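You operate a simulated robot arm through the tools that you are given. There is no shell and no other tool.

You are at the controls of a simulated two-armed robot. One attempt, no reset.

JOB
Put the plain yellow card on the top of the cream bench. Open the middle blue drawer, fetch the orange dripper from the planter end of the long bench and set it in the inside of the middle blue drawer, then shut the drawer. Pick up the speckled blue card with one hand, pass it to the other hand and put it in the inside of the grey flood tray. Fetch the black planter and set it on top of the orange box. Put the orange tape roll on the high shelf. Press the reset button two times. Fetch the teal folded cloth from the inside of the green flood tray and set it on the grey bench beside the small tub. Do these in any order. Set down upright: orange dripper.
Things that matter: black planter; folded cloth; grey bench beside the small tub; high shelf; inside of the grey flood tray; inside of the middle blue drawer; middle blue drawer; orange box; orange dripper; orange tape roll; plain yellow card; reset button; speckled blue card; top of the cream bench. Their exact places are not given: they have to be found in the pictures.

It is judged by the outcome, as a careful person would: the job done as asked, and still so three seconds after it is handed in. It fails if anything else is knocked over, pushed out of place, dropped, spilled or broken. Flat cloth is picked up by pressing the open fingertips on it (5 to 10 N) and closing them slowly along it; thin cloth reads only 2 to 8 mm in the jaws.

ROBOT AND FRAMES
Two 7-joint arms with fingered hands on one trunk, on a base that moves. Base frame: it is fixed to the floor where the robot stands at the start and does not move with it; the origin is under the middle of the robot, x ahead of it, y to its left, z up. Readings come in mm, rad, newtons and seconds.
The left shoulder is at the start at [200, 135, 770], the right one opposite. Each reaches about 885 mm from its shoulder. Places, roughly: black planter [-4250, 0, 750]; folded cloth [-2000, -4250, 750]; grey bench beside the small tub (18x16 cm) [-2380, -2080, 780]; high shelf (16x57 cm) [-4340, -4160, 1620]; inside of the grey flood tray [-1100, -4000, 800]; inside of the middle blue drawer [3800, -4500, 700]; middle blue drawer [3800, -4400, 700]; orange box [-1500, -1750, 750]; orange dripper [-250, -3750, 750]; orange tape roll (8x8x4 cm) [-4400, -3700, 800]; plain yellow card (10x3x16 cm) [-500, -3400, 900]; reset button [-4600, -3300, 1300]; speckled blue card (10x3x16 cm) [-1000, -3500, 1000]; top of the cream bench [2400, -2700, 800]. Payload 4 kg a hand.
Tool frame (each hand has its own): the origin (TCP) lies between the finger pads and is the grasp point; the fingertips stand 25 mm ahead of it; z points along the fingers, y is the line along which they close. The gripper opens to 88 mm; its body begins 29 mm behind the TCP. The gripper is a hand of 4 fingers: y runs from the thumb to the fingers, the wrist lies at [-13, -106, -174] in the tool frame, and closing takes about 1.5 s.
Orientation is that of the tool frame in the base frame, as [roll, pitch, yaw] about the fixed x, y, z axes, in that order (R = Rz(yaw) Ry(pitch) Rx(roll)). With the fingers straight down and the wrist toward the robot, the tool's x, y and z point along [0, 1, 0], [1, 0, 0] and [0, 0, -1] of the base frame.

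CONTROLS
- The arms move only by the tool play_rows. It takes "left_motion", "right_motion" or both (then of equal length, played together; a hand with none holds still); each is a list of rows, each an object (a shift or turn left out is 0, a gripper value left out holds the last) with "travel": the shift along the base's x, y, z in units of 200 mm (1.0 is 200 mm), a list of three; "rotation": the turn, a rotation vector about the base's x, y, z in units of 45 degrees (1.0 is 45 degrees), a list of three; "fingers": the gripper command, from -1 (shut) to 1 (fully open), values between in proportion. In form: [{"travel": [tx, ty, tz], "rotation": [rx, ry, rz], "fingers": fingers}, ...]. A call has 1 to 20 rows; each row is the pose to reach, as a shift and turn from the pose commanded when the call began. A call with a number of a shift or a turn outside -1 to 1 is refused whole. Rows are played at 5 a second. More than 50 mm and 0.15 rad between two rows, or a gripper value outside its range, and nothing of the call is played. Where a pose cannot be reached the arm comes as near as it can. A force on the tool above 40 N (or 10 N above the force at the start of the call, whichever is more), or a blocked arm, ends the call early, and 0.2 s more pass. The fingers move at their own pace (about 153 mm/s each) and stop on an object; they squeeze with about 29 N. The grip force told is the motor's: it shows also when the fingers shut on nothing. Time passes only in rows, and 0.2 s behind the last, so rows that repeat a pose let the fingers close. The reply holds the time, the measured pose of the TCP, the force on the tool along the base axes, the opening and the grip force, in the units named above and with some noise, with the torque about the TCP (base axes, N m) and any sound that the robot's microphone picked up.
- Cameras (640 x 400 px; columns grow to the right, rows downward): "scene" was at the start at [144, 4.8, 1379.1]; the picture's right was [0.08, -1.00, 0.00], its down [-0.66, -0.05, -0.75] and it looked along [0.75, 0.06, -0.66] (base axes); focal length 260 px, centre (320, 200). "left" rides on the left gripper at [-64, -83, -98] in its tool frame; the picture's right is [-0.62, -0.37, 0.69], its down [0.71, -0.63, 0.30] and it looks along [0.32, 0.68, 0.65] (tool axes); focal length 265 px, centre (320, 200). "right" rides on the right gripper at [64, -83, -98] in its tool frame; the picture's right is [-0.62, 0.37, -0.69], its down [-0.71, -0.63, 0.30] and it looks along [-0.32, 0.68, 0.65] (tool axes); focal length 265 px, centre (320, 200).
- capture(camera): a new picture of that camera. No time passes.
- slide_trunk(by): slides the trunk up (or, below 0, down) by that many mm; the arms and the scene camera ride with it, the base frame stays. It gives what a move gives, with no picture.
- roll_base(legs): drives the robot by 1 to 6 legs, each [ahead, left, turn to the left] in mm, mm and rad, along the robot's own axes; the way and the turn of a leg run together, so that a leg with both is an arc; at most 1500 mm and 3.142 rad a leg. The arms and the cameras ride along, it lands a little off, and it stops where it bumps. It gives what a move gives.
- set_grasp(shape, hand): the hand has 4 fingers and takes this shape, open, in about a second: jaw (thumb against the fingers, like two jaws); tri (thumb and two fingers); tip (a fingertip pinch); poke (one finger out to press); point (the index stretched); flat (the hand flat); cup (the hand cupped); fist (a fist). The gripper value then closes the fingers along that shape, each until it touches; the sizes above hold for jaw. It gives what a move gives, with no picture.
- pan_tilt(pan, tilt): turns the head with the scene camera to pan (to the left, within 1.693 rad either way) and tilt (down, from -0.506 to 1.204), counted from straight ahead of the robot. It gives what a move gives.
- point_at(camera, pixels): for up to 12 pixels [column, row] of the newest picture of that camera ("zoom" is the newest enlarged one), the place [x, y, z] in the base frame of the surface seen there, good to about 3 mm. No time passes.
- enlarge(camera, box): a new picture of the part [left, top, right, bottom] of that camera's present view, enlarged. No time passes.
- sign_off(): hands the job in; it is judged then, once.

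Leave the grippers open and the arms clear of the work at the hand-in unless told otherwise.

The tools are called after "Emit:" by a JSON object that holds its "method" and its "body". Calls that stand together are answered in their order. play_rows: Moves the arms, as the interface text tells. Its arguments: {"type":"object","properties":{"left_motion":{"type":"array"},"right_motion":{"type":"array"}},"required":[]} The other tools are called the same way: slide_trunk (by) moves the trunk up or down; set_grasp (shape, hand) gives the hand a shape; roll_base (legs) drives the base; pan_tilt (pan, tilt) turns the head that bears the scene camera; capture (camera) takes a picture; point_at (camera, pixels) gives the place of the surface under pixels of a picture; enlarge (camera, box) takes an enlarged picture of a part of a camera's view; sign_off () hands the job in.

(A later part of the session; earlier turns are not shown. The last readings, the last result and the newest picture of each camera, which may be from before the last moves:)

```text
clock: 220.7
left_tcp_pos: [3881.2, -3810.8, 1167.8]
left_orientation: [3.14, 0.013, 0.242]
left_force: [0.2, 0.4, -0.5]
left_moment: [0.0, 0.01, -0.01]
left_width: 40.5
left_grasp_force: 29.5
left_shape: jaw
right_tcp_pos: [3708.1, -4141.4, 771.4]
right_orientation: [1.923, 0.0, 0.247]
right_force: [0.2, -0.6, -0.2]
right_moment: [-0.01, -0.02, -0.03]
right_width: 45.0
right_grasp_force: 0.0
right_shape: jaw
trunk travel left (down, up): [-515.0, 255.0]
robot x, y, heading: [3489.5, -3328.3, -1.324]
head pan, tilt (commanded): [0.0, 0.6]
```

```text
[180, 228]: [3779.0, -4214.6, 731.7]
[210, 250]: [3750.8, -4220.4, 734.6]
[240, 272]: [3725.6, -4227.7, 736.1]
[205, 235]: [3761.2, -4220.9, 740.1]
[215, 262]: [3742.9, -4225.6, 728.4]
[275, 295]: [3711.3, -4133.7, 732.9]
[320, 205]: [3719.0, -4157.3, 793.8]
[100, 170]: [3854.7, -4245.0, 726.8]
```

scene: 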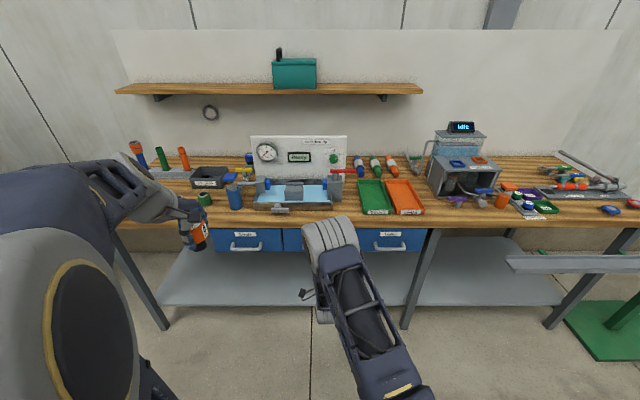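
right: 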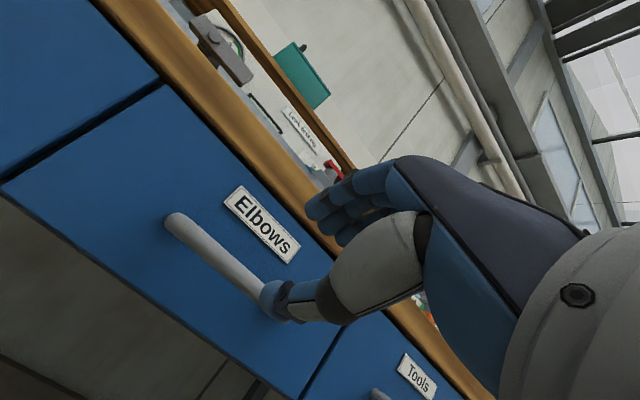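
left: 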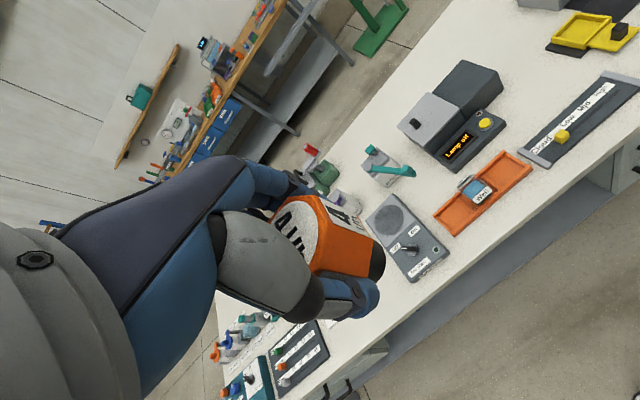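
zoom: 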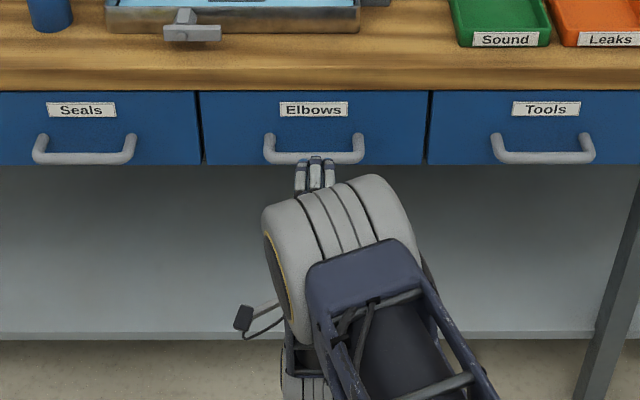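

The bar centre is at z 735, F +95 mm ahead. I advance along the finger direction so the bar enters the open hand.

Emit:
{"method": "play_rows", "body": {"right_motion": [{"travel": [0.028, -0.11, -0.045], "fingers": 0.02}, {"travel": [0.056, -0.22, -0.09]}, {"travel": [0.083, -0.331, -0.135]}, {"travel": [0.111, -0.4413, -0.18]}, {"travel": [0.111, -0.4413, -0.18]}]}}

Emit:
{"method": "capture", "body": {"camera": "right"}}

Emit:
{"method": "enlarge", "body": {"camera": "scene", "box": [270, 220, 390, 295]}}

```text
clock: 221.9
left_tcp_pos: [3880.7, -3811.2, 1167.1]
left_orientation: [3.139, 0.013, 0.241]
left_force: [0.6, -0.1, -0.7]
left_moment: [0.01, 0.02, 0.0]
left_width: 40.5
left_grasp_force: 28.8
left_shape: jaw
right_tcp_pos: [3729.4, -4228.4, 738.9]
right_orientation: [1.922, -0.001, 0.248]
right_force: [0.1, 0.3, -0.7]
right_moment: [-0.04, -0.01, -0.01]
right_width: 45.2
right_grasp_force: 0.0
right_shape: jaw
trunk travel left (down, up): [-515.0, 255.0]
robot x, y, heading: [3489.0, -3329.2, -1.322]
head pan, tilt (commanded): [0.0, 0.6]
```

```text
taken
```

right: 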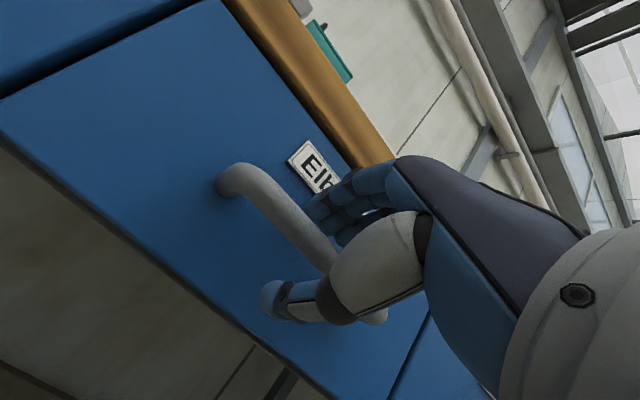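

```text
5.33 times, centred on (330, 258) of scene
```

zoom: 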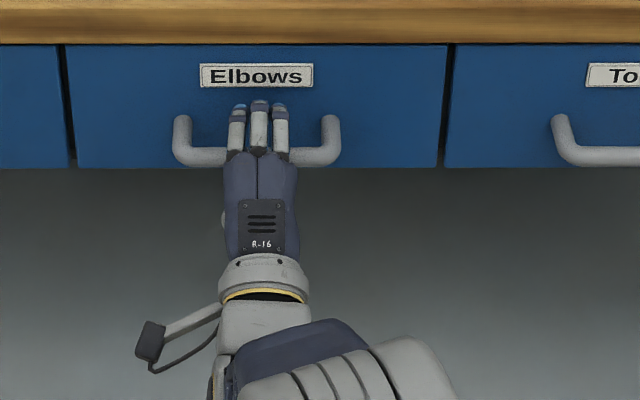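

The bar is between thumb and fingers. I close the right hand.

Emit:
{"method": "play_rows", "body": {"right_motion": [{"travel": [0, 0, -0.015], "fingers": -0.3}, {"travel": [0, 0, -0.015], "fingers": -0.6}, {"travel": [0, 0, -0.015], "fingers": -1}, {"travel": [0, 0, -0.015], "fingers": -1}, {"travel": [0, 0, -0.015], "fingers": -1}, {"travel": [0, 0, -0.015], "fingers": -1}]}}

```text
clock: 223.3
left_tcp_pos: [3881.0, -3811.6, 1166.4]
left_orientation: [3.14, 0.015, 0.241]
left_force: [0.1, 0.5, -0.5]
left_moment: [0.02, -0.01, 0.02]
left_width: 40.6
left_grasp_force: 29.4
left_shape: jaw
right_tcp_pos: [3728.8, -4228.0, 732.8]
right_orientation: [1.921, -0.001, 0.247]
right_force: [0.4, 0.0, -7.2]
right_moment: [-0.01, 0.03, 0.05]
right_width: 2.2
right_grasp_force: 28.8
right_shape: jaw
trunk travel left (down, up): [-515.0, 255.0]
robot x, y, heading: [3488.9, -3327.2, -1.321]
head pan, tilt (commanded): [0.0, 0.6]
```

Width reads 2.2 mm with −7 N vertical force; I check how the hand holds the bar.

Emit:
{"method": "capture", "body": {"camera": "right"}}

Emit:
{"method": "enlarge", "body": {"camera": "scene", "box": [270, 220, 390, 295]}}

Emit:
{"method": "enlarge", "body": {"camera": "right", "box": [200, 150, 440, 350]}}

```text
taken
```

right: 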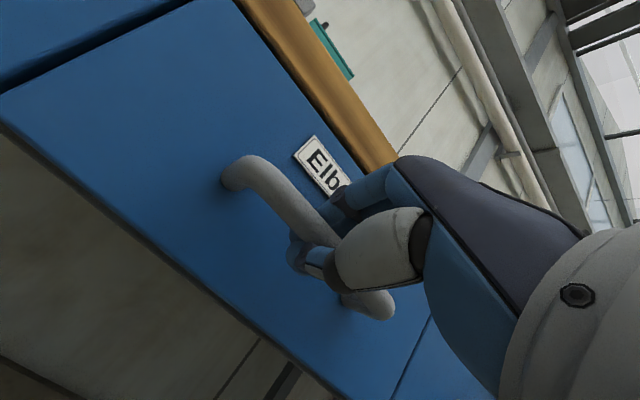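

```text
5.33 times, centred on (330, 258) of scene
```

zoom: 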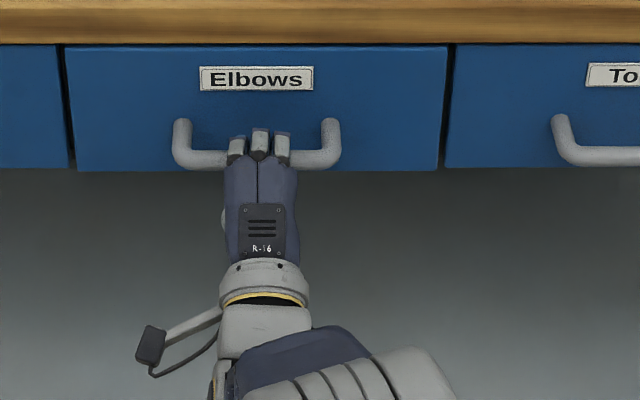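

```text
2.00 times, centred on (320, 250) of right
```

zoom: 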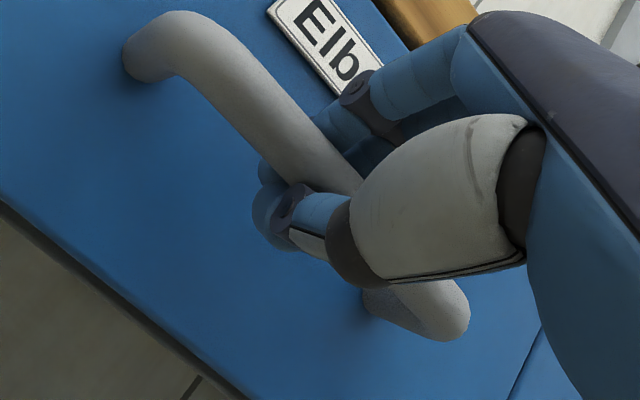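

The fingers wrap the bar. I pull the drawer open by driving back 130 mm first.

Emit:
{"method": "roll_base", "body": {"legs": [[-130, 0, 0]]}}

Emit:
{"method": "capture", "body": {"camera": "scene"}}

```text
clock: 224.6
left_tcp_pos: [3848.7, -3682.2, 1167.7]
left_orientation: [3.14, 0.015, 0.245]
left_force: [-0.3, -0.3, -0.6]
left_moment: [-0.01, -0.03, -0.02]
left_width: 40.6
left_grasp_force: 29.0
left_shape: jaw
right_tcp_pos: [3699.0, -4100.0, 735.4]
right_orientation: [1.922, -0.001, 0.247]
right_force: [-6.2, -1.3, -10.5]
right_moment: [0.05, 0.02, 0.04]
right_width: 2.7
right_grasp_force: 28.5
right_shape: jaw
trunk travel left (down, up): [-515.0, 255.0]
robot x, y, heading: [3457.3, -3200.5, -1.322]
head pan, tilt (commanded): [0.0, 0.6]
```

```text
taken
```

scene: 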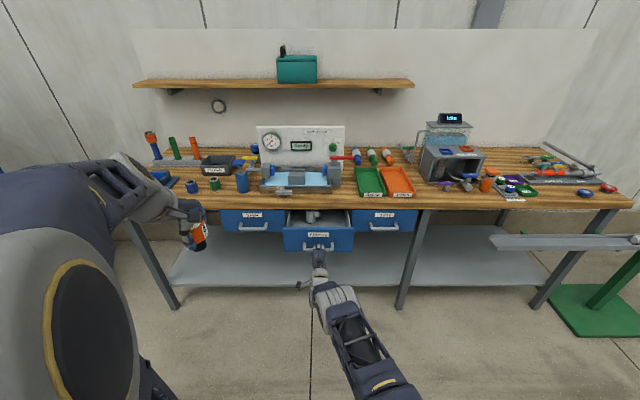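

The drawer is opening. I drive back another 130 mm.

Emit:
{"method": "roll_base", "body": {"legs": [[-130, 0, 0]]}}

Emit:
{"method": "capture", "body": {"camera": "scene"}}

Emit:
{"method": "enlarge", "body": {"camera": "scene", "box": [240, 180, 400, 280]}}

```text
clock: 225.9
left_tcp_pos: [3817.2, -3559.1, 1166.1]
left_orientation: [3.139, 0.013, 0.241]
left_force: [0.4, -0.1, -0.1]
left_moment: [0.02, -0.01, -0.02]
left_width: 40.6
left_grasp_force: 28.8
left_shape: jaw
right_tcp_pos: [3664.1, -3976.2, 732.8]
right_orientation: [1.923, 0.0, 0.244]
right_force: [6.8, 1.7, -8.7]
right_moment: [0.02, 0.07, 0.11]
right_width: 2.5
right_grasp_force: 28.8
right_shape: jaw
trunk travel left (down, up): [-515.0, 255.0]
robot x, y, heading: [3422.5, -3077.1, -1.325]
head pan, tilt (commanded): [0.0, 0.6]
```

```text
taken
```

scene: 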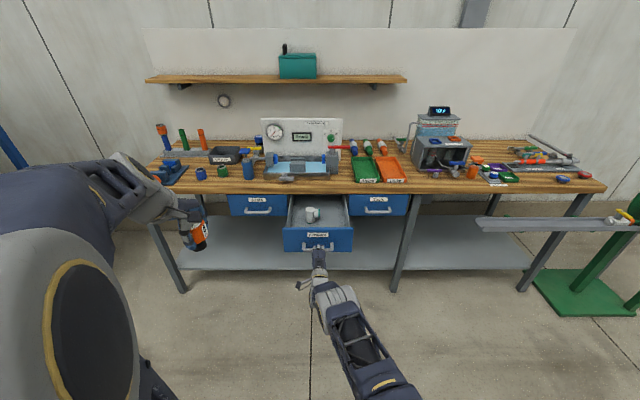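

```text
4.00 times, centred on (320, 230) of scene
```

zoom: 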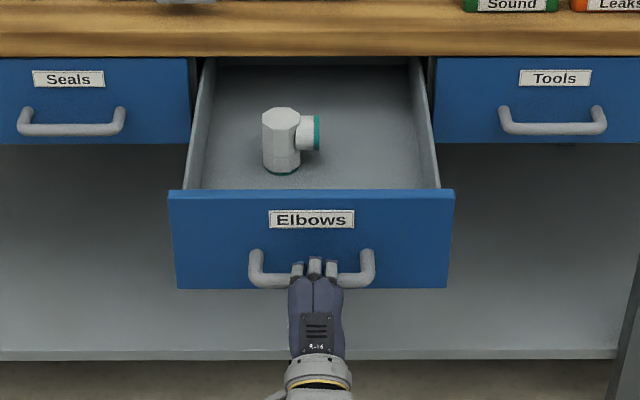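

The drawer is open ~250 mm; a white elbow stands in it. Free space is on the right side of it (zoom 380,155). I measure.

Emit:
{"method": "point_at", "body": {"camera": "zoom", "pixels": [[380, 160], [350, 165], [400, 110], [317, 135], [280, 112], [285, 170], [425, 150], [437, 186], [310, 192], [200, 150], [370, 70], [380, 40]]}}

```text
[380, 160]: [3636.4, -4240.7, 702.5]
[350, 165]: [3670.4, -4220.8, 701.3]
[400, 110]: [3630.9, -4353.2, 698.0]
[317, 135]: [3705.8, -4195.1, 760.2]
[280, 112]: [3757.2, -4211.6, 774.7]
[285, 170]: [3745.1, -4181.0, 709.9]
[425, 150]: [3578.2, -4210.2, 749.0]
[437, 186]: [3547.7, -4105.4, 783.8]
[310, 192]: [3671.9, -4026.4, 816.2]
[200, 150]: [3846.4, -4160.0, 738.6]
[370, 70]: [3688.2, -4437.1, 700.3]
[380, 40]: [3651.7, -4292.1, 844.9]
```

Plan: set the dripper at about L 2510, F 4925 → [3635, -4165]. First I release the handle and withdraw the right hand, back along its approach.

Emit:
{"method": "play_rows", "body": {"right_motion": [{"fingers": -0.5}, {"fingers": 0.02}, {"fingers": 0.02}, {"fingers": 0.02}, {"fingers": 0.02}]}}

Emit:
{"method": "play_rows", "body": {"right_motion": [{"travel": [-0.023, 0.091, 0.034], "fingers": 0.02}, {"travel": [-0.057, 0.228, 0.085]}, {"travel": [-0.1, 0.4, 0.15]}, {"travel": [-0.15, 0.6, 0.225]}, {"travel": [-0.2, 0.8, 0.3]}, {"travel": [-0.2, 0.8, 0.5]}, {"travel": [-0.2, 0.8, 0.7]}, {"travel": [-0.2, 0.8, 0.7]}]}}

Emit:
{"method": "capture", "body": {"camera": "scene"}}

```text
clock: 227.1
left_tcp_pos: [3817.1, -3558.7, 1166.8]
left_orientation: [3.141, 0.015, 0.242]
left_force: [-0.1, 0.5, -1.8]
left_moment: [0.0, -0.03, 0.01]
left_width: 40.6
left_grasp_force: 29.3
left_shape: jaw
right_tcp_pos: [3665.5, -3977.3, 734.2]
right_orientation: [1.922, 0.0, 0.245]
right_force: [-0.1, 0.4, -0.2]
right_moment: [-0.01, -0.02, -0.01]
right_width: 44.3
right_grasp_force: 0.0
right_shape: jaw
trunk travel left (down, up): [-515.0, 255.0]
robot x, y, heading: [3423.5, -3075.8, -1.326]
head pan, tilt (commanded): [0.0, 0.6]
```

```text
clock: 228.9
left_tcp_pos: [3818.0, -3559.4, 1167.7]
left_orientation: [3.139, 0.014, 0.244]
left_force: [-0.5, -0.2, -0.5]
left_moment: [0.04, 0.0, 0.06]
left_width: 40.7
left_grasp_force: 29.5
left_shape: jaw
right_tcp_pos: [3626.1, -3814.6, 872.7]
right_orientation: [1.923, 0.001, 0.243]
right_force: [-0.9, -0.3, 0.1]
right_moment: [0.01, 0.01, 0.01]
right_width: 44.6
right_grasp_force: 0.1
right_shape: jaw
trunk travel left (down, up): [-515.0, 255.0]
robot x, y, heading: [3421.8, -3073.5, -1.325]
head pan, tilt (commanded): [0.0, 0.6]
```

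```text
taken
```

scene: 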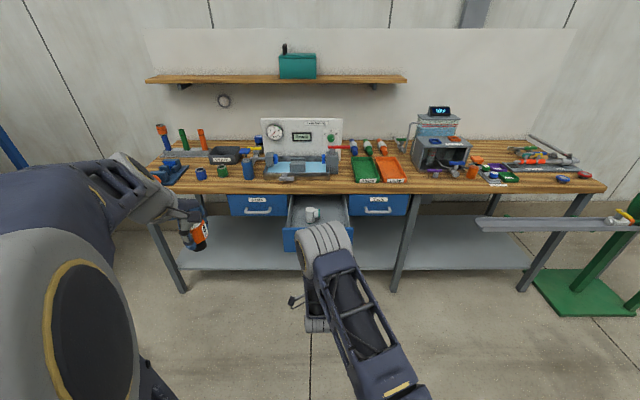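

The drawer stays open. I move the right hand aside (right, back and up).

Emit:
{"method": "play_rows", "body": {"right_motion": [{"travel": [-0.175, 0.053, 0.062]}, {"travel": [-0.35, 0.105, 0.125]}, {"travel": [-0.525, 0.158, 0.19]}, {"travel": [-0.7, 0.21, 0.25]}, {"travel": [-0.7, 0.21, 0.25]}]}}

Emit:
{"method": "play_rows", "body": {"right_motion": [{"travel": [-0.175, 0.053, 0.062]}, {"travel": [-0.35, 0.105, 0.125]}, {"travel": [-0.525, 0.158, 0.19]}, {"travel": [-0.7, 0.21, 0.25]}, {"travel": [-0.7, 0.21, 0.25]}]}}

Emit:
{"method": "roll_base", "body": {"legs": [[330, 0, 0]]}}

Emit:
{"method": "capture", "body": {"camera": "scene"}}

```text
clock: 230.1
left_tcp_pos: [3818.6, -3560.1, 1167.3]
left_orientation: [3.139, 0.013, 0.241]
left_force: [1.3, 0.5, -0.6]
left_moment: [0.0, -0.01, 0.01]
left_width: 40.4
left_grasp_force: 29.3
left_shape: jaw
right_tcp_pos: [3481.2, -3774.6, 923.8]
right_orientation: [1.922, 0.0, 0.244]
right_force: [-0.1, -0.6, 0.0]
right_moment: [0.0, 0.01, 0.03]
right_width: 44.2
right_grasp_force: 0.0
right_shape: jaw
trunk travel left (down, up): [-515.0, 255.0]
robot x, y, heading: [3424.1, -3074.2, -1.324]
head pan, tilt (commanded): [0.0, 0.6]
```

```text
clock: 231.3
left_tcp_pos: [3817.6, -3558.9, 1167.8]
left_orientation: [3.139, 0.015, 0.241]
left_force: [0.8, 0.1, -1.0]
left_moment: [-0.02, 0.0, -0.01]
left_width: 40.6
left_grasp_force: 29.0
left_shape: jaw
right_tcp_pos: [3343.2, -3732.0, 971.2]
right_orientation: [1.92, 0.0, 0.247]
right_force: [-1.0, -0.7, 0.4]
right_moment: [-0.03, 0.03, 0.03]
right_width: 44.5
right_grasp_force: 0.1
right_shape: jaw
trunk travel left (down, up): [-515.0, 255.0]
robot x, y, heading: [3419.9, -3078.4, -1.325]
head pan, tilt (commanded): [0.0, 0.6]
```

```text
clock: 233.5
left_tcp_pos: [3899.3, -3874.8, 1166.6]
left_orientation: [3.141, 0.012, 0.247]
left_force: [0.2, 0.6, -0.4]
left_moment: [0.02, 0.0, -0.03]
left_width: 40.7
left_grasp_force: 28.8
left_shape: jaw
right_tcp_pos: [3425.2, -4048.7, 969.5]
right_orientation: [1.924, 0.0, 0.25]
right_force: [-0.4, -0.3, -0.3]
right_moment: [0.01, 0.02, -0.02]
right_width: 44.6
right_grasp_force: 0.0
right_shape: jaw
trunk travel left (down, up): [-515.0, 255.0]
robot x, y, heading: [3502.8, -3395.8, -1.328]
head pan, tilt (commanded): [0.0, 0.6]
```

```text
taken
```

scene: 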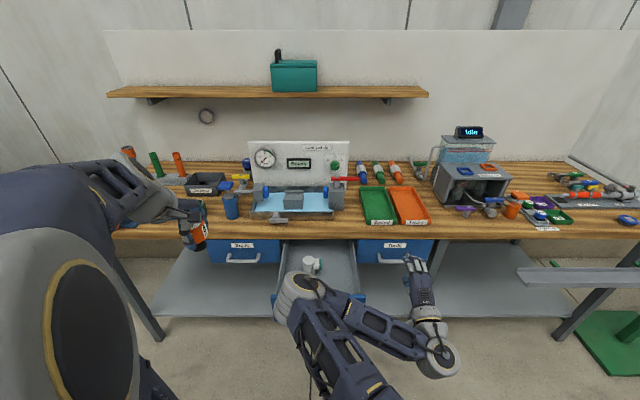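

The right elbow swung inward. I check where it is.

Emit:
{"method": "point_at", "body": {"camera": "scene", "pixels": [[300, 290], [310, 330], [360, 330], [430, 350], [420, 270], [285, 300], [330, 262], [320, 268]]}}

```text
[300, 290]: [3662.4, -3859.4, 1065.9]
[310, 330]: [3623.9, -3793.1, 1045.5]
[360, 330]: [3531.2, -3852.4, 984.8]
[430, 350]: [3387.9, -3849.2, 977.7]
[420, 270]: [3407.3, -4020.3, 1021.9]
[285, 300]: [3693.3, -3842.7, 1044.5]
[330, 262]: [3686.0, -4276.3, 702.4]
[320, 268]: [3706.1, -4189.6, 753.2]
```

The elbow at [3662, -3859, 1066] would be in the left arm's way. I turn the right hand back to fingers-down and raise it, which should bring the elbow out again.

Emit:
{"method": "play_rows", "body": {"right_motion": [{"travel": [-0.03, 0.0, 0.15], "rotation": [0.151, 0.038, 0], "fingers": 0.02}, {"travel": [-0.06, 0, 0.3], "rotation": [0.302, 0.076, 0]}, {"travel": [-0.09, 0, 0.45], "rotation": [0.453, 0.114, 0]}, {"travel": [-0.12, 0, 0.6], "rotation": [0.604, 0.152, 0]}, {"travel": [-0.15, 0, 0.75], "rotation": [0.7545, 0.1895, 0]}, {"travel": [-0.15, 0, 0.75], "rotation": [0.7545, 0.1895, 0]}]}}

Emit:
{"method": "play_rows", "body": {"right_motion": [{"travel": [0, 0.0, 0.1], "rotation": [0.151, 0.038, 0], "fingers": 0.02}, {"travel": [0, 0, 0.2], "rotation": [0.302, 0.076, 0]}, {"travel": [0, 0, 0.3], "rotation": [0.453, 0.114, 0]}, {"travel": [0, 0, 0.4], "rotation": [0.604, 0.152, 0]}, {"travel": [0, 0, 0.5], "rotation": [0.7545, 0.1895, 0]}, {"travel": [0, 0, 0.5], "rotation": [0.7545, 0.1895, 0]}]}}

Emit:
{"method": "capture", "body": {"camera": "scene"}}

```text
clock: 234.9
left_tcp_pos: [3899.5, -3874.1, 1166.6]
left_orientation: [3.141, 0.014, 0.248]
left_force: [0.2, -0.1, -0.5]
left_moment: [-0.04, -0.02, 0.0]
left_width: 40.7
left_grasp_force: 28.7
left_shape: jaw
right_tcp_pos: [3395.1, -4048.5, 1121.0]
right_orientation: [2.535, -0.002, 0.249]
right_force: [0.4, -0.5, -0.7]
right_moment: [-0.02, -0.02, 0.01]
right_width: 44.5
right_grasp_force: 0.1
right_shape: jaw
right hand out of reach, approached as far as the arm can: row 1, 2, 3
trunk travel left (down, up): [-515.0, 255.0]
robot x, y, heading: [3499.9, -3394.1, -1.323]
head pan, tilt (commanded): [0.0, 0.6]
```

```text
clock: 236.3
left_tcp_pos: [3898.8, -3874.2, 1168.1]
left_orientation: [3.139, 0.013, 0.246]
left_force: [0.5, 0.6, -1.0]
left_moment: [-0.01, 0.03, -0.01]
left_width: 40.4
left_grasp_force: 29.6
left_shape: jaw
right_tcp_pos: [3393.6, -4049.5, 1219.5]
right_orientation: [-3.137, -0.004, 0.247]
right_force: [0.6, 0.1, 0.3]
right_moment: [0.01, 0.01, 0.02]
right_width: 44.4
right_grasp_force: 0.0
right_shape: jaw
trunk travel left (down, up): [-515.0, 255.0]
robot x, y, heading: [3505.2, -3394.2, -1.319]
head pan, tilt (commanded): [0.0, 0.6]
```

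```text
taken
```

scene: 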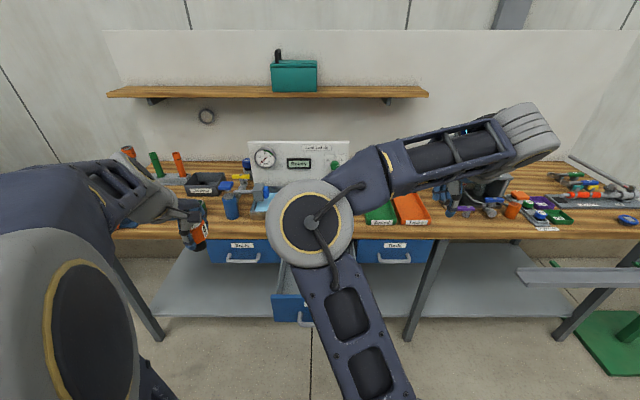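

The elbow is still inward. I stretch the right arm upward (near full reach) to let the elbow swing back.

Emit:
{"method": "play_rows", "body": {"right_motion": [{"travel": [0.03, 0.0, 0.15]}, {"travel": [0.08, 0.01, 0.3]}, {"travel": [0.14, 0.02, 0.45]}, {"travel": [0.2, 0.03, 0.6]}, {"travel": [0.25, 0.05, 0.7]}, {"travel": [0.25, 0.05, 0.7]}]}}

Emit:
{"method": "capture", "body": {"camera": "scene"}}

Emit:
{"method": "point_at", "body": {"camera": "scene", "pixels": [[310, 225], [340, 330], [450, 160], [300, 200]]}}

```text
clock: 237.7
left_tcp_pos: [3898.8, -3873.7, 1166.5]
left_orientation: [3.139, 0.014, 0.245]
left_force: [-0.3, 0.2, 0.6]
left_moment: [0.0, 0.02, 0.01]
left_width: 40.6
left_grasp_force: 29.0
left_shape: jaw
right_tcp_pos: [3445.2, -4037.8, 1360.3]
right_orientation: [-3.138, -0.004, 0.247]
right_force: [0.2, -0.2, -0.6]
right_moment: [-0.01, -0.02, 0.0]
right_width: 44.7
right_grasp_force: 0.0
right_shape: jaw
trunk travel left (down, up): [-515.0, 255.0]
robot x, y, heading: [3500.7, -3391.8, -1.322]
head pan, tilt (commanded): [0.0, 0.6]
```

```text
taken
```

scene: 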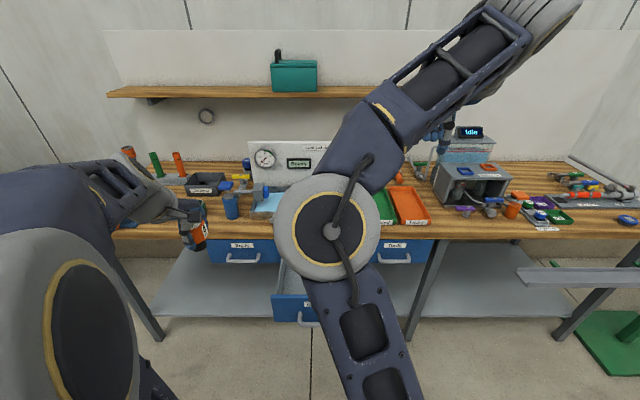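

```text
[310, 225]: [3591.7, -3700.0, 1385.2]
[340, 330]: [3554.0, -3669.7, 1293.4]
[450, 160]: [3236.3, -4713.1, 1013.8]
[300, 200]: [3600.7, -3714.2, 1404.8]
```

The elbow is now high (z 1385). I stretch the hand further right and up to clear the view.

Emit:
{"method": "play_rows", "body": {"right_motion": [{"travel": [-0.2, -0.05, 0.1]}, {"travel": [-0.4, -0.1, 0.2]}, {"travel": [-0.6, -0.15, 0.3]}, {"travel": [-0.8, -0.2, 0.4]}, {"travel": [-0.97, -0.24, 0.5]}, {"travel": [-0.97, -0.24, 0.5]}]}}

Emit:
{"method": "capture", "body": {"camera": "scene"}}

```text
clock: 239.1
left_tcp_pos: [3899.7, -3872.9, 1166.4]
left_orientation: [3.14, 0.012, 0.246]
left_force: [0.2, 0.3, -0.6]
left_moment: [0.01, -0.02, 0.02]
left_width: 40.5
left_grasp_force: 29.3
left_shape: jaw
right_tcp_pos: [3267.5, -4069.9, 1435.6]
right_orientation: [-3.139, -0.003, 0.247]
right_force: [-1.3, 0.2, -0.7]
right_moment: [0.01, -0.05, -0.02]
right_width: 44.9
right_grasp_force: 0.1
right_shape: jaw
right hand out of reach, approached as far as the arm can: row 5, 6
trunk travel left (down, up): [-515.0, 255.0]
robot x, y, heading: [3502.9, -3395.2, -1.322]
head pan, tilt (commanded): [0.0, 0.6]
```

```text
taken
```

scene: 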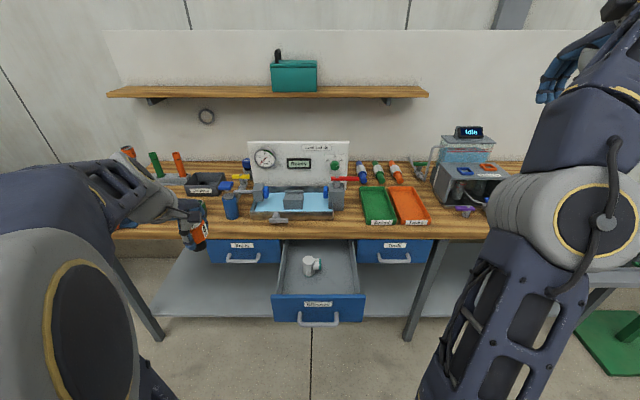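

The right arm is now out of the way and the drawer is in view. I zoom and measure the free spot again.

Emit:
{"method": "enlarge", "body": {"camera": "scene", "box": [250, 225, 390, 312]}}

Emit:
{"method": "point_at", "body": {"camera": "zoom", "pixels": [[390, 220], [400, 180], [350, 250], [320, 195], [265, 150], [270, 220], [470, 200], [505, 300], [330, 305], [330, 320], [440, 240], [400, 80]]}}

```text
4.57 times, centred on (320, 268) of scene
```

zoom: 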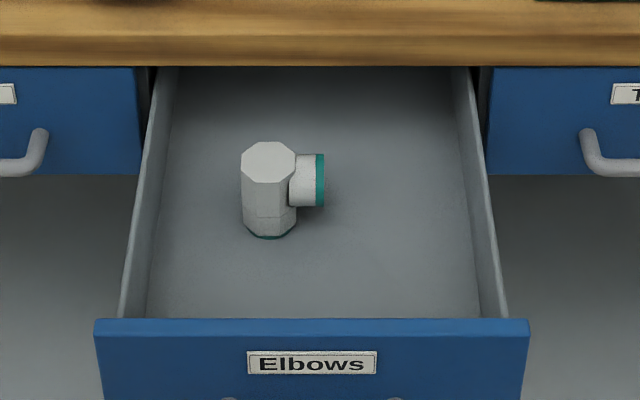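

```text
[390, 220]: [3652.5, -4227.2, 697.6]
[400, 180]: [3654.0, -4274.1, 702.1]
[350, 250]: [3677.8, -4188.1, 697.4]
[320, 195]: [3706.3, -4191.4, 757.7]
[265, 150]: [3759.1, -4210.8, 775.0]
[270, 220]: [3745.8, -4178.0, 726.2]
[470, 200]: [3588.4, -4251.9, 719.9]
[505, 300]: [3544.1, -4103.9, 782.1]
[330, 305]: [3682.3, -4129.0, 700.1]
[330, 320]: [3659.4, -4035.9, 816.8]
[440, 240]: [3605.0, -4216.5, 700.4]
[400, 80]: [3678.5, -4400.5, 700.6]
```

Drawer floor is z 699. I move the left hand with the dripper above [3633, -4171].

Emit:
{"method": "play_rows", "body": {"left_motion": [{"travel": [-0.133, -0.149, -0.05], "fingers": -1}, {"travel": [-0.266, -0.298, -0.1]}, {"travel": [-0.4, -0.446, -0.15]}, {"travel": [-0.533, -0.595, -0.2]}, {"travel": [-0.666, -0.744, -0.25]}, {"travel": [-0.666, -0.744, -0.25]}]}}

Emit:
{"method": "play_rows", "body": {"left_motion": [{"travel": [-0.133, -0.149, -0.1], "fingers": -1}, {"travel": [-0.266, -0.298, -0.2]}, {"travel": [-0.4, -0.446, -0.3]}, {"travel": [-0.533, -0.595, -0.4]}, {"travel": [-0.666, -0.744, -0.5]}, {"travel": [-0.666, -0.744, -0.5]}]}}

Emit:
{"method": "capture", "body": {"camera": "scene"}}

Emit:
{"method": "capture", "body": {"camera": "left"}}

```text
clock: 240.5
left_tcp_pos: [3768.4, -4023.9, 1117.5]
left_orientation: [3.139, 0.015, 0.247]
left_force: [-0.6, -0.7, -0.8]
left_moment: [-0.01, -0.01, 0.0]
left_width: 40.6
left_grasp_force: 29.1
left_shape: jaw
right_tcp_pos: [3267.0, -4070.0, 1434.4]
right_orientation: [-3.139, -0.003, 0.247]
right_force: [0.0, -0.2, -0.1]
right_moment: [-0.01, 0.0, 0.02]
right_width: 44.6
right_grasp_force: 0.1
right_shape: jaw
trunk travel left (down, up): [-515.0, 255.0]
robot x, y, heading: [3504.0, -3393.4, -1.323]
head pan, tilt (commanded): [0.0, 0.6]
```

```text
clock: 241.9
left_tcp_pos: [3633.5, -4173.9, 1018.1]
left_orientation: [3.141, 0.013, 0.246]
left_force: [-0.7, 0.1, 0.5]
left_moment: [-0.03, 0.01, 0.01]
left_width: 40.3
left_grasp_force: 28.8
left_shape: jaw
right_tcp_pos: [3268.6, -4071.0, 1435.1]
right_orientation: [-3.138, -0.002, 0.248]
right_force: [-0.9, -0.1, -1.2]
right_moment: [0.02, -0.02, -0.01]
right_width: 44.9
right_grasp_force: 0.1
right_shape: jaw
trunk travel left (down, up): [-515.0, 255.0]
robot x, y, heading: [3503.9, -3392.1, -1.319]
head pan, tilt (commanded): [0.0, 0.6]
```

```text
taken
```

scene: 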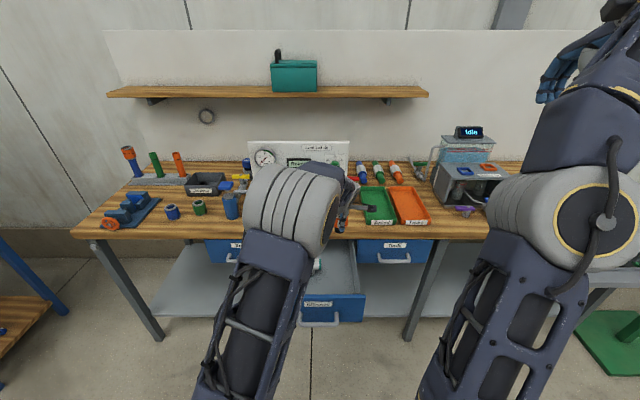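

```text
taken
```

left: 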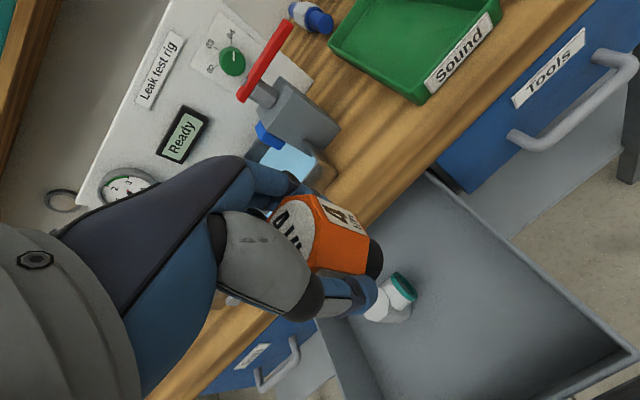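

Above the spot. I lower 160 mm and check.

Emit:
{"method": "play_rows", "body": {"left_motion": [{"travel": [0, 0.01, -0.2], "fingers": -1}, {"travel": [0, 0.01, -0.4]}, {"travel": [0, 0.01, -0.6]}, {"travel": [0, 0.01, -0.8]}, {"travel": [0, 0.01, -0.8]}]}}

Emit:
{"method": "capture", "body": {"camera": "left"}}

Emit:
{"method": "enlarge", "body": {"camera": "scene", "box": [230, 170, 410, 330]}}

```text
clock: 243.1
left_tcp_pos: [3631.6, -4168.9, 855.8]
left_orientation: [3.138, 0.015, 0.246]
left_force: [-0.4, -0.1, -0.4]
left_moment: [-0.02, -0.02, 0.01]
left_width: 40.8
left_grasp_force: 28.7
left_shape: jaw
right_tcp_pos: [3267.5, -4071.2, 1434.9]
right_orientation: [-3.139, -0.004, 0.248]
right_force: [-0.7, -0.8, 1.0]
right_moment: [0.03, 0.0, 0.03]
right_width: 44.5
right_grasp_force: 0.0
right_shape: jaw
trunk travel left (down, up): [-515.0, 255.0]
robot x, y, heading: [3503.2, -3392.6, -1.321]
head pan, tilt (commanded): [0.0, 0.6]
```

```text
taken
```

left: 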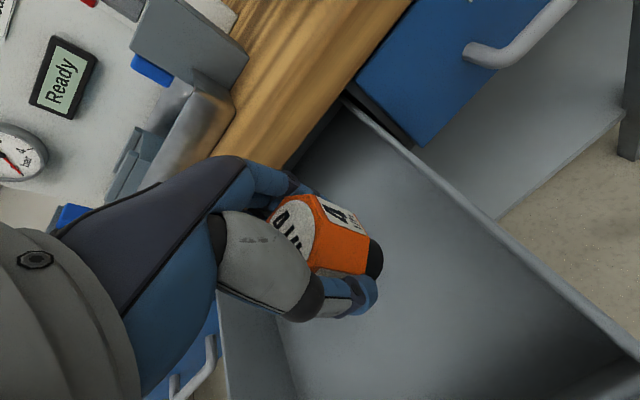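

```text
2.50 times, centred on (320, 250) of scene
```

zoom: 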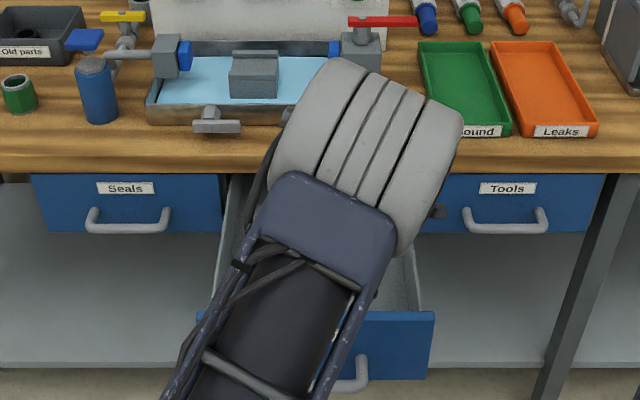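

I check the height of the left elbow above the bench.

Emit:
{"method": "point_at", "body": {"camera": "zoom", "pixels": [[340, 120], [400, 170], [420, 120], [330, 200], [300, 150]]}}

```text
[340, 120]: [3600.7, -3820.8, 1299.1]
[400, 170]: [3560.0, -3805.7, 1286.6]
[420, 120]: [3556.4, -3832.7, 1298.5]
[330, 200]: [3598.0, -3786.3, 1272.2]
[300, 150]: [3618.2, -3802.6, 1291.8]
```

The elbow is high. I lower to about z 758.

Emit:
{"method": "play_rows", "body": {"left_motion": [{"travel": [0, 0, -0.15], "fingers": -1}, {"travel": [0, 0, -0.3]}, {"travel": [0, 0, -0.42]}, {"travel": [0, 0, -0.485]}, {"travel": [0, 0, -0.485]}]}}

Emit:
{"method": "capture", "body": {"camera": "left"}}

```text
clock: 244.3
left_tcp_pos: [3631.5, -4168.2, 759.5]
left_orientation: [3.137, 0.014, 0.247]
left_force: [-0.3, -0.3, -1.0]
left_moment: [0.02, 0.02, -0.01]
left_width: 40.8
left_grasp_force: 29.3
left_shape: jaw
right_tcp_pos: [3266.9, -4069.8, 1434.4]
right_orientation: [-3.138, -0.004, 0.248]
right_force: [-1.4, -0.2, -0.5]
right_moment: [0.03, 0.0, -0.02]
right_width: 44.7
right_grasp_force: 0.1
right_shape: jaw
trunk travel left (down, up): [-515.0, 255.0]
robot x, y, heading: [3504.6, -3392.0, -1.323]
head pan, tilt (commanded): [0.0, 0.6]
```

```text
taken
```

left: 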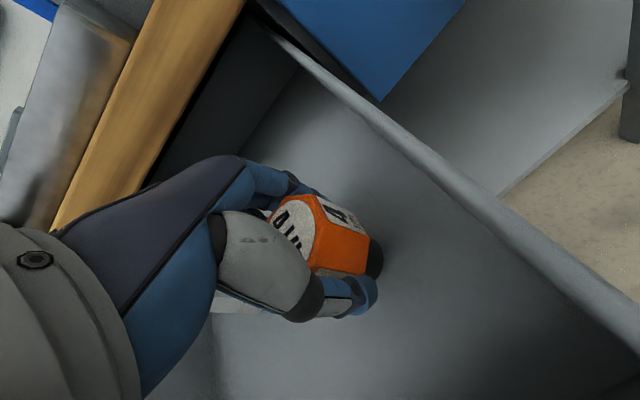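

I lower the last ~11 mm until contact.

Emit:
{"method": "play_rows", "body": {"left_motion": [{"travel": [0, 0, -0.02], "fingers": -1}, {"travel": [0, 0, -0.035]}, {"travel": [0, 0, -0.045]}, {"travel": [0, 0, -0.052]}, {"travel": [0, 0, -0.052]}]}}

```text
clock: 245.5
left_tcp_pos: [3633.4, -4169.1, 750.0]
left_orientation: [3.139, 0.013, 0.245]
left_force: [0.4, -0.7, -0.2]
left_moment: [0.0, 0.0, 0.0]
left_width: 40.7
left_grasp_force: 29.5
left_shape: jaw
right_tcp_pos: [3267.9, -4070.9, 1434.9]
right_orientation: [-3.139, -0.004, 0.248]
right_force: [-0.8, 0.3, 0.2]
right_moment: [0.0, 0.01, 0.0]
right_width: 44.7
right_grasp_force: 0.0
right_shape: jaw
trunk travel left (down, up): [-515.0, 255.0]
robot x, y, heading: [3505.4, -3392.2, -1.316]
head pan, tilt (commanded): [0.0, 0.6]
```

Emit:
{"method": "play_rows", "body": {"left_motion": [{"travel": [0, 0, -0.012], "fingers": -1}, {"travel": [0, 0, -0.024]}, {"travel": [0, 0, -0.03]}, {"travel": [0, 0, -0.03]}]}}

Emit:
{"method": "capture", "body": {"camera": "left"}}

```text
clock: 246.5
left_tcp_pos: [3633.4, -4168.5, 739.9]
left_orientation: [3.142, 0.013, 0.245]
left_force: [-0.1, -0.8, -0.6]
left_moment: [0.04, 0.01, -0.02]
left_width: 34.0
left_grasp_force: 28.7
left_shape: jaw
right_tcp_pos: [3266.7, -4070.2, 1434.9]
right_orientation: [-3.138, -0.004, 0.248]
right_force: [0.9, -0.4, 0.0]
right_moment: [0.01, 0.01, -0.01]
right_width: 44.6
right_grasp_force: 0.0
right_shape: jaw
trunk travel left (down, up): [-515.0, 255.0]
robot x, y, heading: [3505.2, -3390.2, -1.324]
head pan, tilt (commanded): [0.0, 0.6]
```

```text
taken
```

left: 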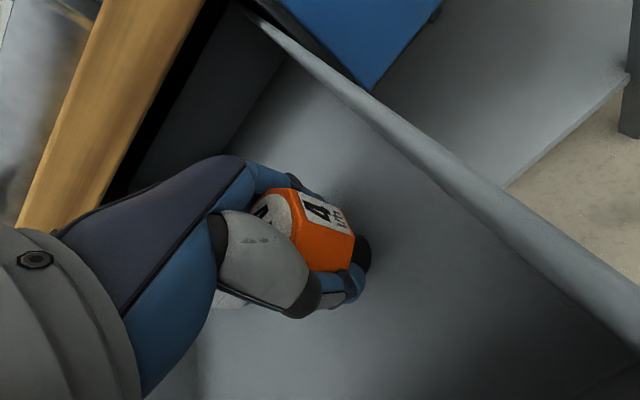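

Width dropped to 34 mm: the dripper is standing on the floor and the fingers slid a little down it. I open the hand carefully.

Emit:
{"method": "play_rows", "body": {"left_motion": [{"fingers": -0.1}, {"fingers": 0.1}, {"fingers": 0.3}, {"fingers": 0.4}, {"fingers": 0.4}, {"fingers": 0.4}]}}

Emit:
{"method": "capture", "body": {"camera": "left"}}

```text
clock: 247.9
left_tcp_pos: [3633.5, -4169.5, 742.1]
left_orientation: [3.14, 0.014, 0.245]
left_force: [0.3, 0.5, -0.2]
left_moment: [-0.03, 0.03, 0.01]
left_width: 61.3
left_grasp_force: 0.0
left_shape: jaw
right_tcp_pos: [3266.6, -4069.2, 1434.9]
right_orientation: [-3.139, -0.003, 0.246]
right_force: [-0.8, -0.4, 0.4]
right_moment: [0.03, 0.02, -0.01]
right_width: 44.6
right_grasp_force: 0.0
right_shape: jaw
trunk travel left (down, up): [-515.0, 255.0]
robot x, y, heading: [3504.2, -3391.0, -1.327]
head pan, tilt (commanded): [0.0, 0.6]
```

```text
taken
```

left: 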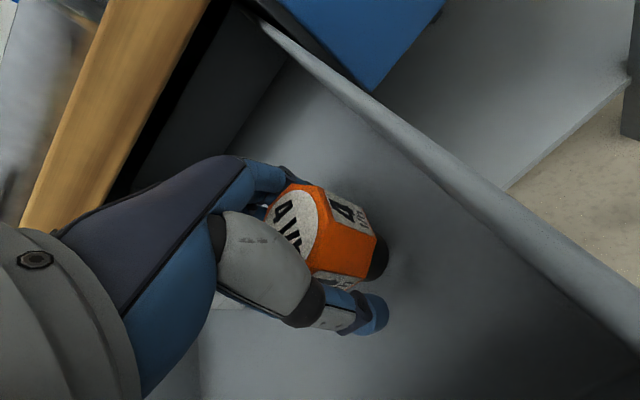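

The dripper stands upright. I raise the left hand straight up.

Emit:
{"method": "play_rows", "body": {"left_motion": [{"travel": [0, 0, 0.07], "fingers": 0.4}, {"travel": [0, 0, 0.17]}, {"travel": [0, 0, 0.3]}, {"travel": [0, 0, 0.5]}, {"travel": [0, 0, 0.75]}, {"travel": [0, 0, 1.0]}, {"travel": [0, 0, 1.0]}]}}

Emit:
{"method": "capture", "body": {"camera": "left"}}

```text
clock: 249.5
left_tcp_pos: [3632.9, -4170.4, 944.0]
left_orientation: [3.139, 0.014, 0.247]
left_force: [0.6, 0.3, -0.1]
left_moment: [0.02, 0.01, 0.02]
left_width: 61.3
left_grasp_force: 0.0
left_shape: jaw
right_tcp_pos: [3266.9, -4071.3, 1435.3]
right_orientation: [-3.139, -0.003, 0.249]
right_force: [-0.6, 0.9, 0.2]
right_moment: [0.0, 0.01, 0.03]
right_width: 44.7
right_grasp_force: 0.1
right_shape: jaw
trunk travel left (down, up): [-515.0, 255.0]
robot x, y, heading: [3507.2, -3389.1, -1.321]
head pan, tilt (commanded): [0.0, 0.6]
```

```text
taken
```

left: 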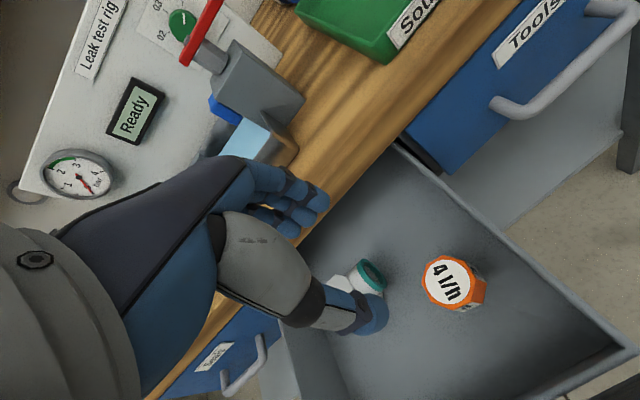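

The dripper stands upright in the drawer beside the elbow. I withdraw the left hand back toward me (z up first), to a place in front of the drawer.

Emit:
{"method": "play_rows", "body": {"left_motion": [{"travel": [0, 0.1, 0.1], "fingers": 0.4}, {"travel": [0, 0.25, 0.2]}, {"travel": [0, 0.4, 0.3]}, {"travel": [0.01, 0.6, 0.3]}, {"travel": [0.02, 0.8, 0.3]}, {"travel": [0.02, 1.0, 0.3]}, {"travel": [0.02, 1.0, 0.3]}]}}

Emit:
{"method": "play_rows", "body": {"left_motion": [{"travel": [0, 0.2, 0]}, {"travel": [0, 0.4, 0]}, {"travel": [0, 0.55, 0]}, {"travel": [0, 0.55, 0]}]}}

Emit:
{"method": "set_grasp", "body": {"shape": "fist", "hand": "left"}}

Emit:
{"method": "capture", "body": {"camera": "scene"}}

Emit:
{"method": "capture", "body": {"camera": "left"}}

```text
clock: 251.1
left_tcp_pos: [3639.5, -3970.5, 1001.4]
left_orientation: [3.137, 0.016, 0.246]
left_force: [0.4, 0.3, -0.1]
left_moment: [0.02, -0.03, -0.01]
left_width: 61.3
left_grasp_force: 0.0
left_shape: jaw
right_tcp_pos: [3268.0, -4071.2, 1434.9]
right_orientation: [-3.138, -0.003, 0.249]
right_force: [0.0, -0.1, -0.2]
right_moment: [-0.01, 0.0, -0.01]
right_width: 44.7
right_grasp_force: 0.0
right_shape: jaw
trunk travel left (down, up): [-515.0, 255.0]
robot x, y, heading: [3500.5, -3390.8, -1.328]
head pan, tilt (commanded): [0.0, 0.6]
```

```text
clock: 252.1
left_tcp_pos: [3635.7, -3889.8, 1009.8]
left_orientation: [-3.14, 0.014, 0.245]
left_force: [0.5, -0.4, -0.6]
left_moment: [0.04, -0.01, -0.03]
left_width: 61.3
left_grasp_force: 0.0
left_shape: jaw
left hand out of reach, approached as far as the arm can: row 2, 3, 4
right_tcp_pos: [3267.4, -4070.3, 1434.9]
right_orientation: [-3.137, -0.004, 0.248]
right_force: [-0.4, 0.4, -0.3]
right_moment: [0.01, 0.01, 0.0]
right_width: 44.8
right_grasp_force: 0.0
right_shape: jaw
trunk travel left (down, up): [-515.0, 255.0]
robot x, y, heading: [3506.9, -3393.2, -1.323]
head pan, tilt (commanded): [0.0, 0.6]
```

```text
clock: 253.0
left_tcp_pos: [3635.0, -3891.4, 1010.5]
left_orientation: [3.139, 0.013, 0.246]
left_force: [-0.6, 0.1, -0.1]
left_moment: [-0.01, 0.02, 0.04]
left_width: 0.0
left_grasp_force: 0.2
left_shape: fist
right_tcp_pos: [3267.7, -4071.2, 1435.9]
right_orientation: [-3.139, -0.003, 0.247]
right_force: [0.2, 0.4, 0.7]
right_moment: [-0.02, -0.02, 0.01]
right_width: 45.2
right_grasp_force: 0.0
right_shape: jaw
trunk travel left (down, up): [-515.0, 255.0]
robot x, y, heading: [3505.0, -3390.1, -1.32]
head pan, tilt (commanded): [0.0, 0.6]
```

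```text
taken
```

scene: 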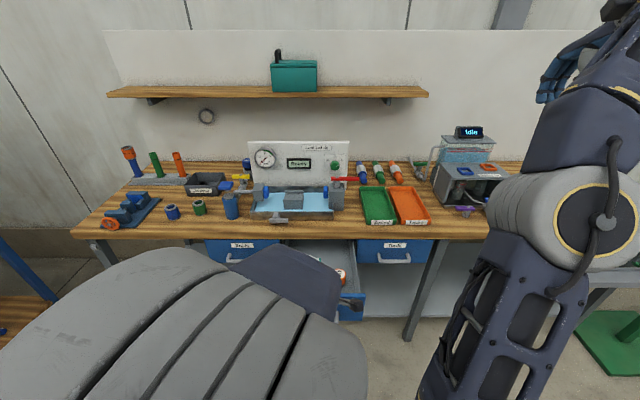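

```text
taken
```

left: 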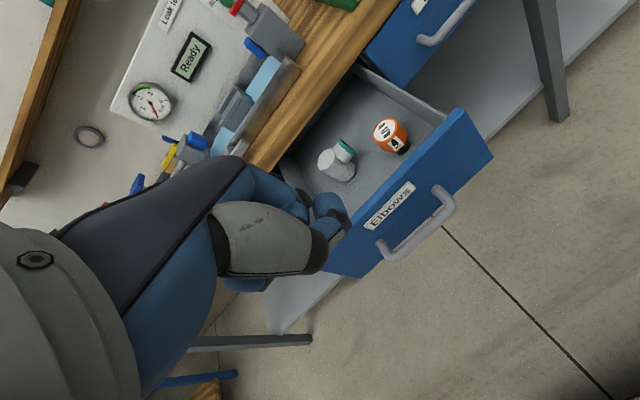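

The left arm is cramped; I back off 160 mm, then bring the fist down in front of the handle.

Emit:
{"method": "roll_base", "body": {"legs": [[-160, 0, 0]]}}

Emit:
{"method": "play_rows", "body": {"left_motion": [{"travel": [0.01, -0.1, -0.1]}, {"travel": [0.03, -0.25, -0.2]}, {"travel": [0.06, -0.4, -0.35]}, {"travel": [0.09, -0.5, -0.5]}, {"travel": [0.12, -0.6, -0.65]}, {"travel": [0.14, -0.6, -0.8]}, {"travel": [0.15, -0.6, -0.95]}, {"travel": [0.15, -0.6, -0.95]}]}}

Emit:
{"method": "capture", "body": {"camera": "scene"}}

Emit:
{"method": "capture", "body": {"camera": "left"}}

```text
clock: 254.4
left_tcp_pos: [3595.8, -3735.5, 1008.7]
left_orientation: [3.14, 0.012, 0.246]
left_force: [0.2, 0.2, -0.1]
left_moment: [0.0, -0.02, -0.01]
left_width: 0.0
left_grasp_force: 0.2
left_shape: fist
right_tcp_pos: [3227.7, -3916.6, 1434.8]
right_orientation: [-3.138, -0.004, 0.247]
right_force: [-0.7, -0.1, -0.7]
right_moment: [0.02, -0.02, -0.01]
right_width: 44.9
right_grasp_force: 0.1
right_shape: jaw
trunk travel left (down, up): [-515.0, 255.0]
robot x, y, heading: [3466.0, -3238.0, -1.318]
head pan, tilt (commanded): [0.0, 0.6]
```

```text
clock: 256.2
left_tcp_pos: [3627.2, -3857.7, 817.6]
left_orientation: [3.138, 0.015, 0.246]
left_force: [-0.2, 0.3, 0.0]
left_moment: [-0.03, 0.0, 0.01]
left_width: 0.1
left_grasp_force: 0.1
left_shape: fist
right_tcp_pos: [3229.1, -3917.3, 1436.7]
right_orientation: [-3.138, -0.002, 0.247]
right_force: [-0.2, 0.4, -0.3]
right_moment: [0.0, -0.01, 0.02]
right_width: 44.9
right_grasp_force: 0.1
right_shape: jaw
trunk travel left (down, up): [-515.0, 255.0]
robot x, y, heading: [3465.1, -3242.3, -1.322]
head pan, tilt (commanded): [0.0, 0.6]
```

```text
taken
```

scene: 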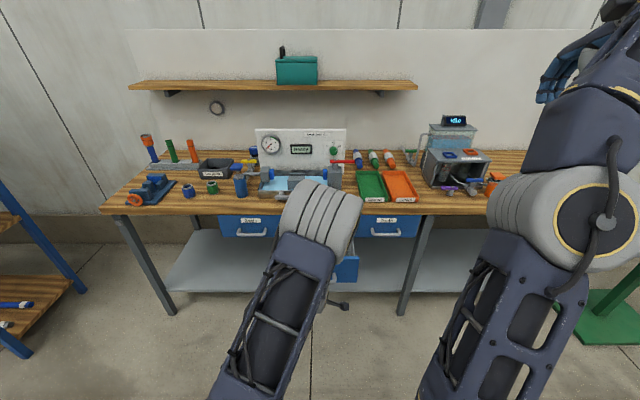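

```text
taken
```

left: 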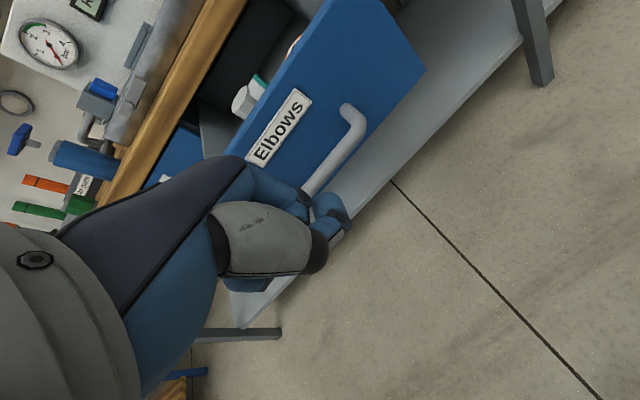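

I check the fist's extents relative to the bar.

Emit:
{"method": "point_at", "body": {"camera": "left", "pixels": [[235, 160], [255, 175], [285, 185], [303, 200], [330, 205], [345, 222], [320, 180], [345, 150], [355, 115], [330, 240]]}}

```text
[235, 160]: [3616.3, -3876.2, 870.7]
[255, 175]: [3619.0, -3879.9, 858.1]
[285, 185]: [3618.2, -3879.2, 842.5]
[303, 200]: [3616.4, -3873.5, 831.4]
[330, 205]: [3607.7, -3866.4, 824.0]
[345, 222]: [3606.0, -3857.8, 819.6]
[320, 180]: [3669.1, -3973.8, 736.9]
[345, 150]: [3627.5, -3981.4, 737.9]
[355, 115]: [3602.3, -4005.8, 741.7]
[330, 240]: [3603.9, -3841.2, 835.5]
```

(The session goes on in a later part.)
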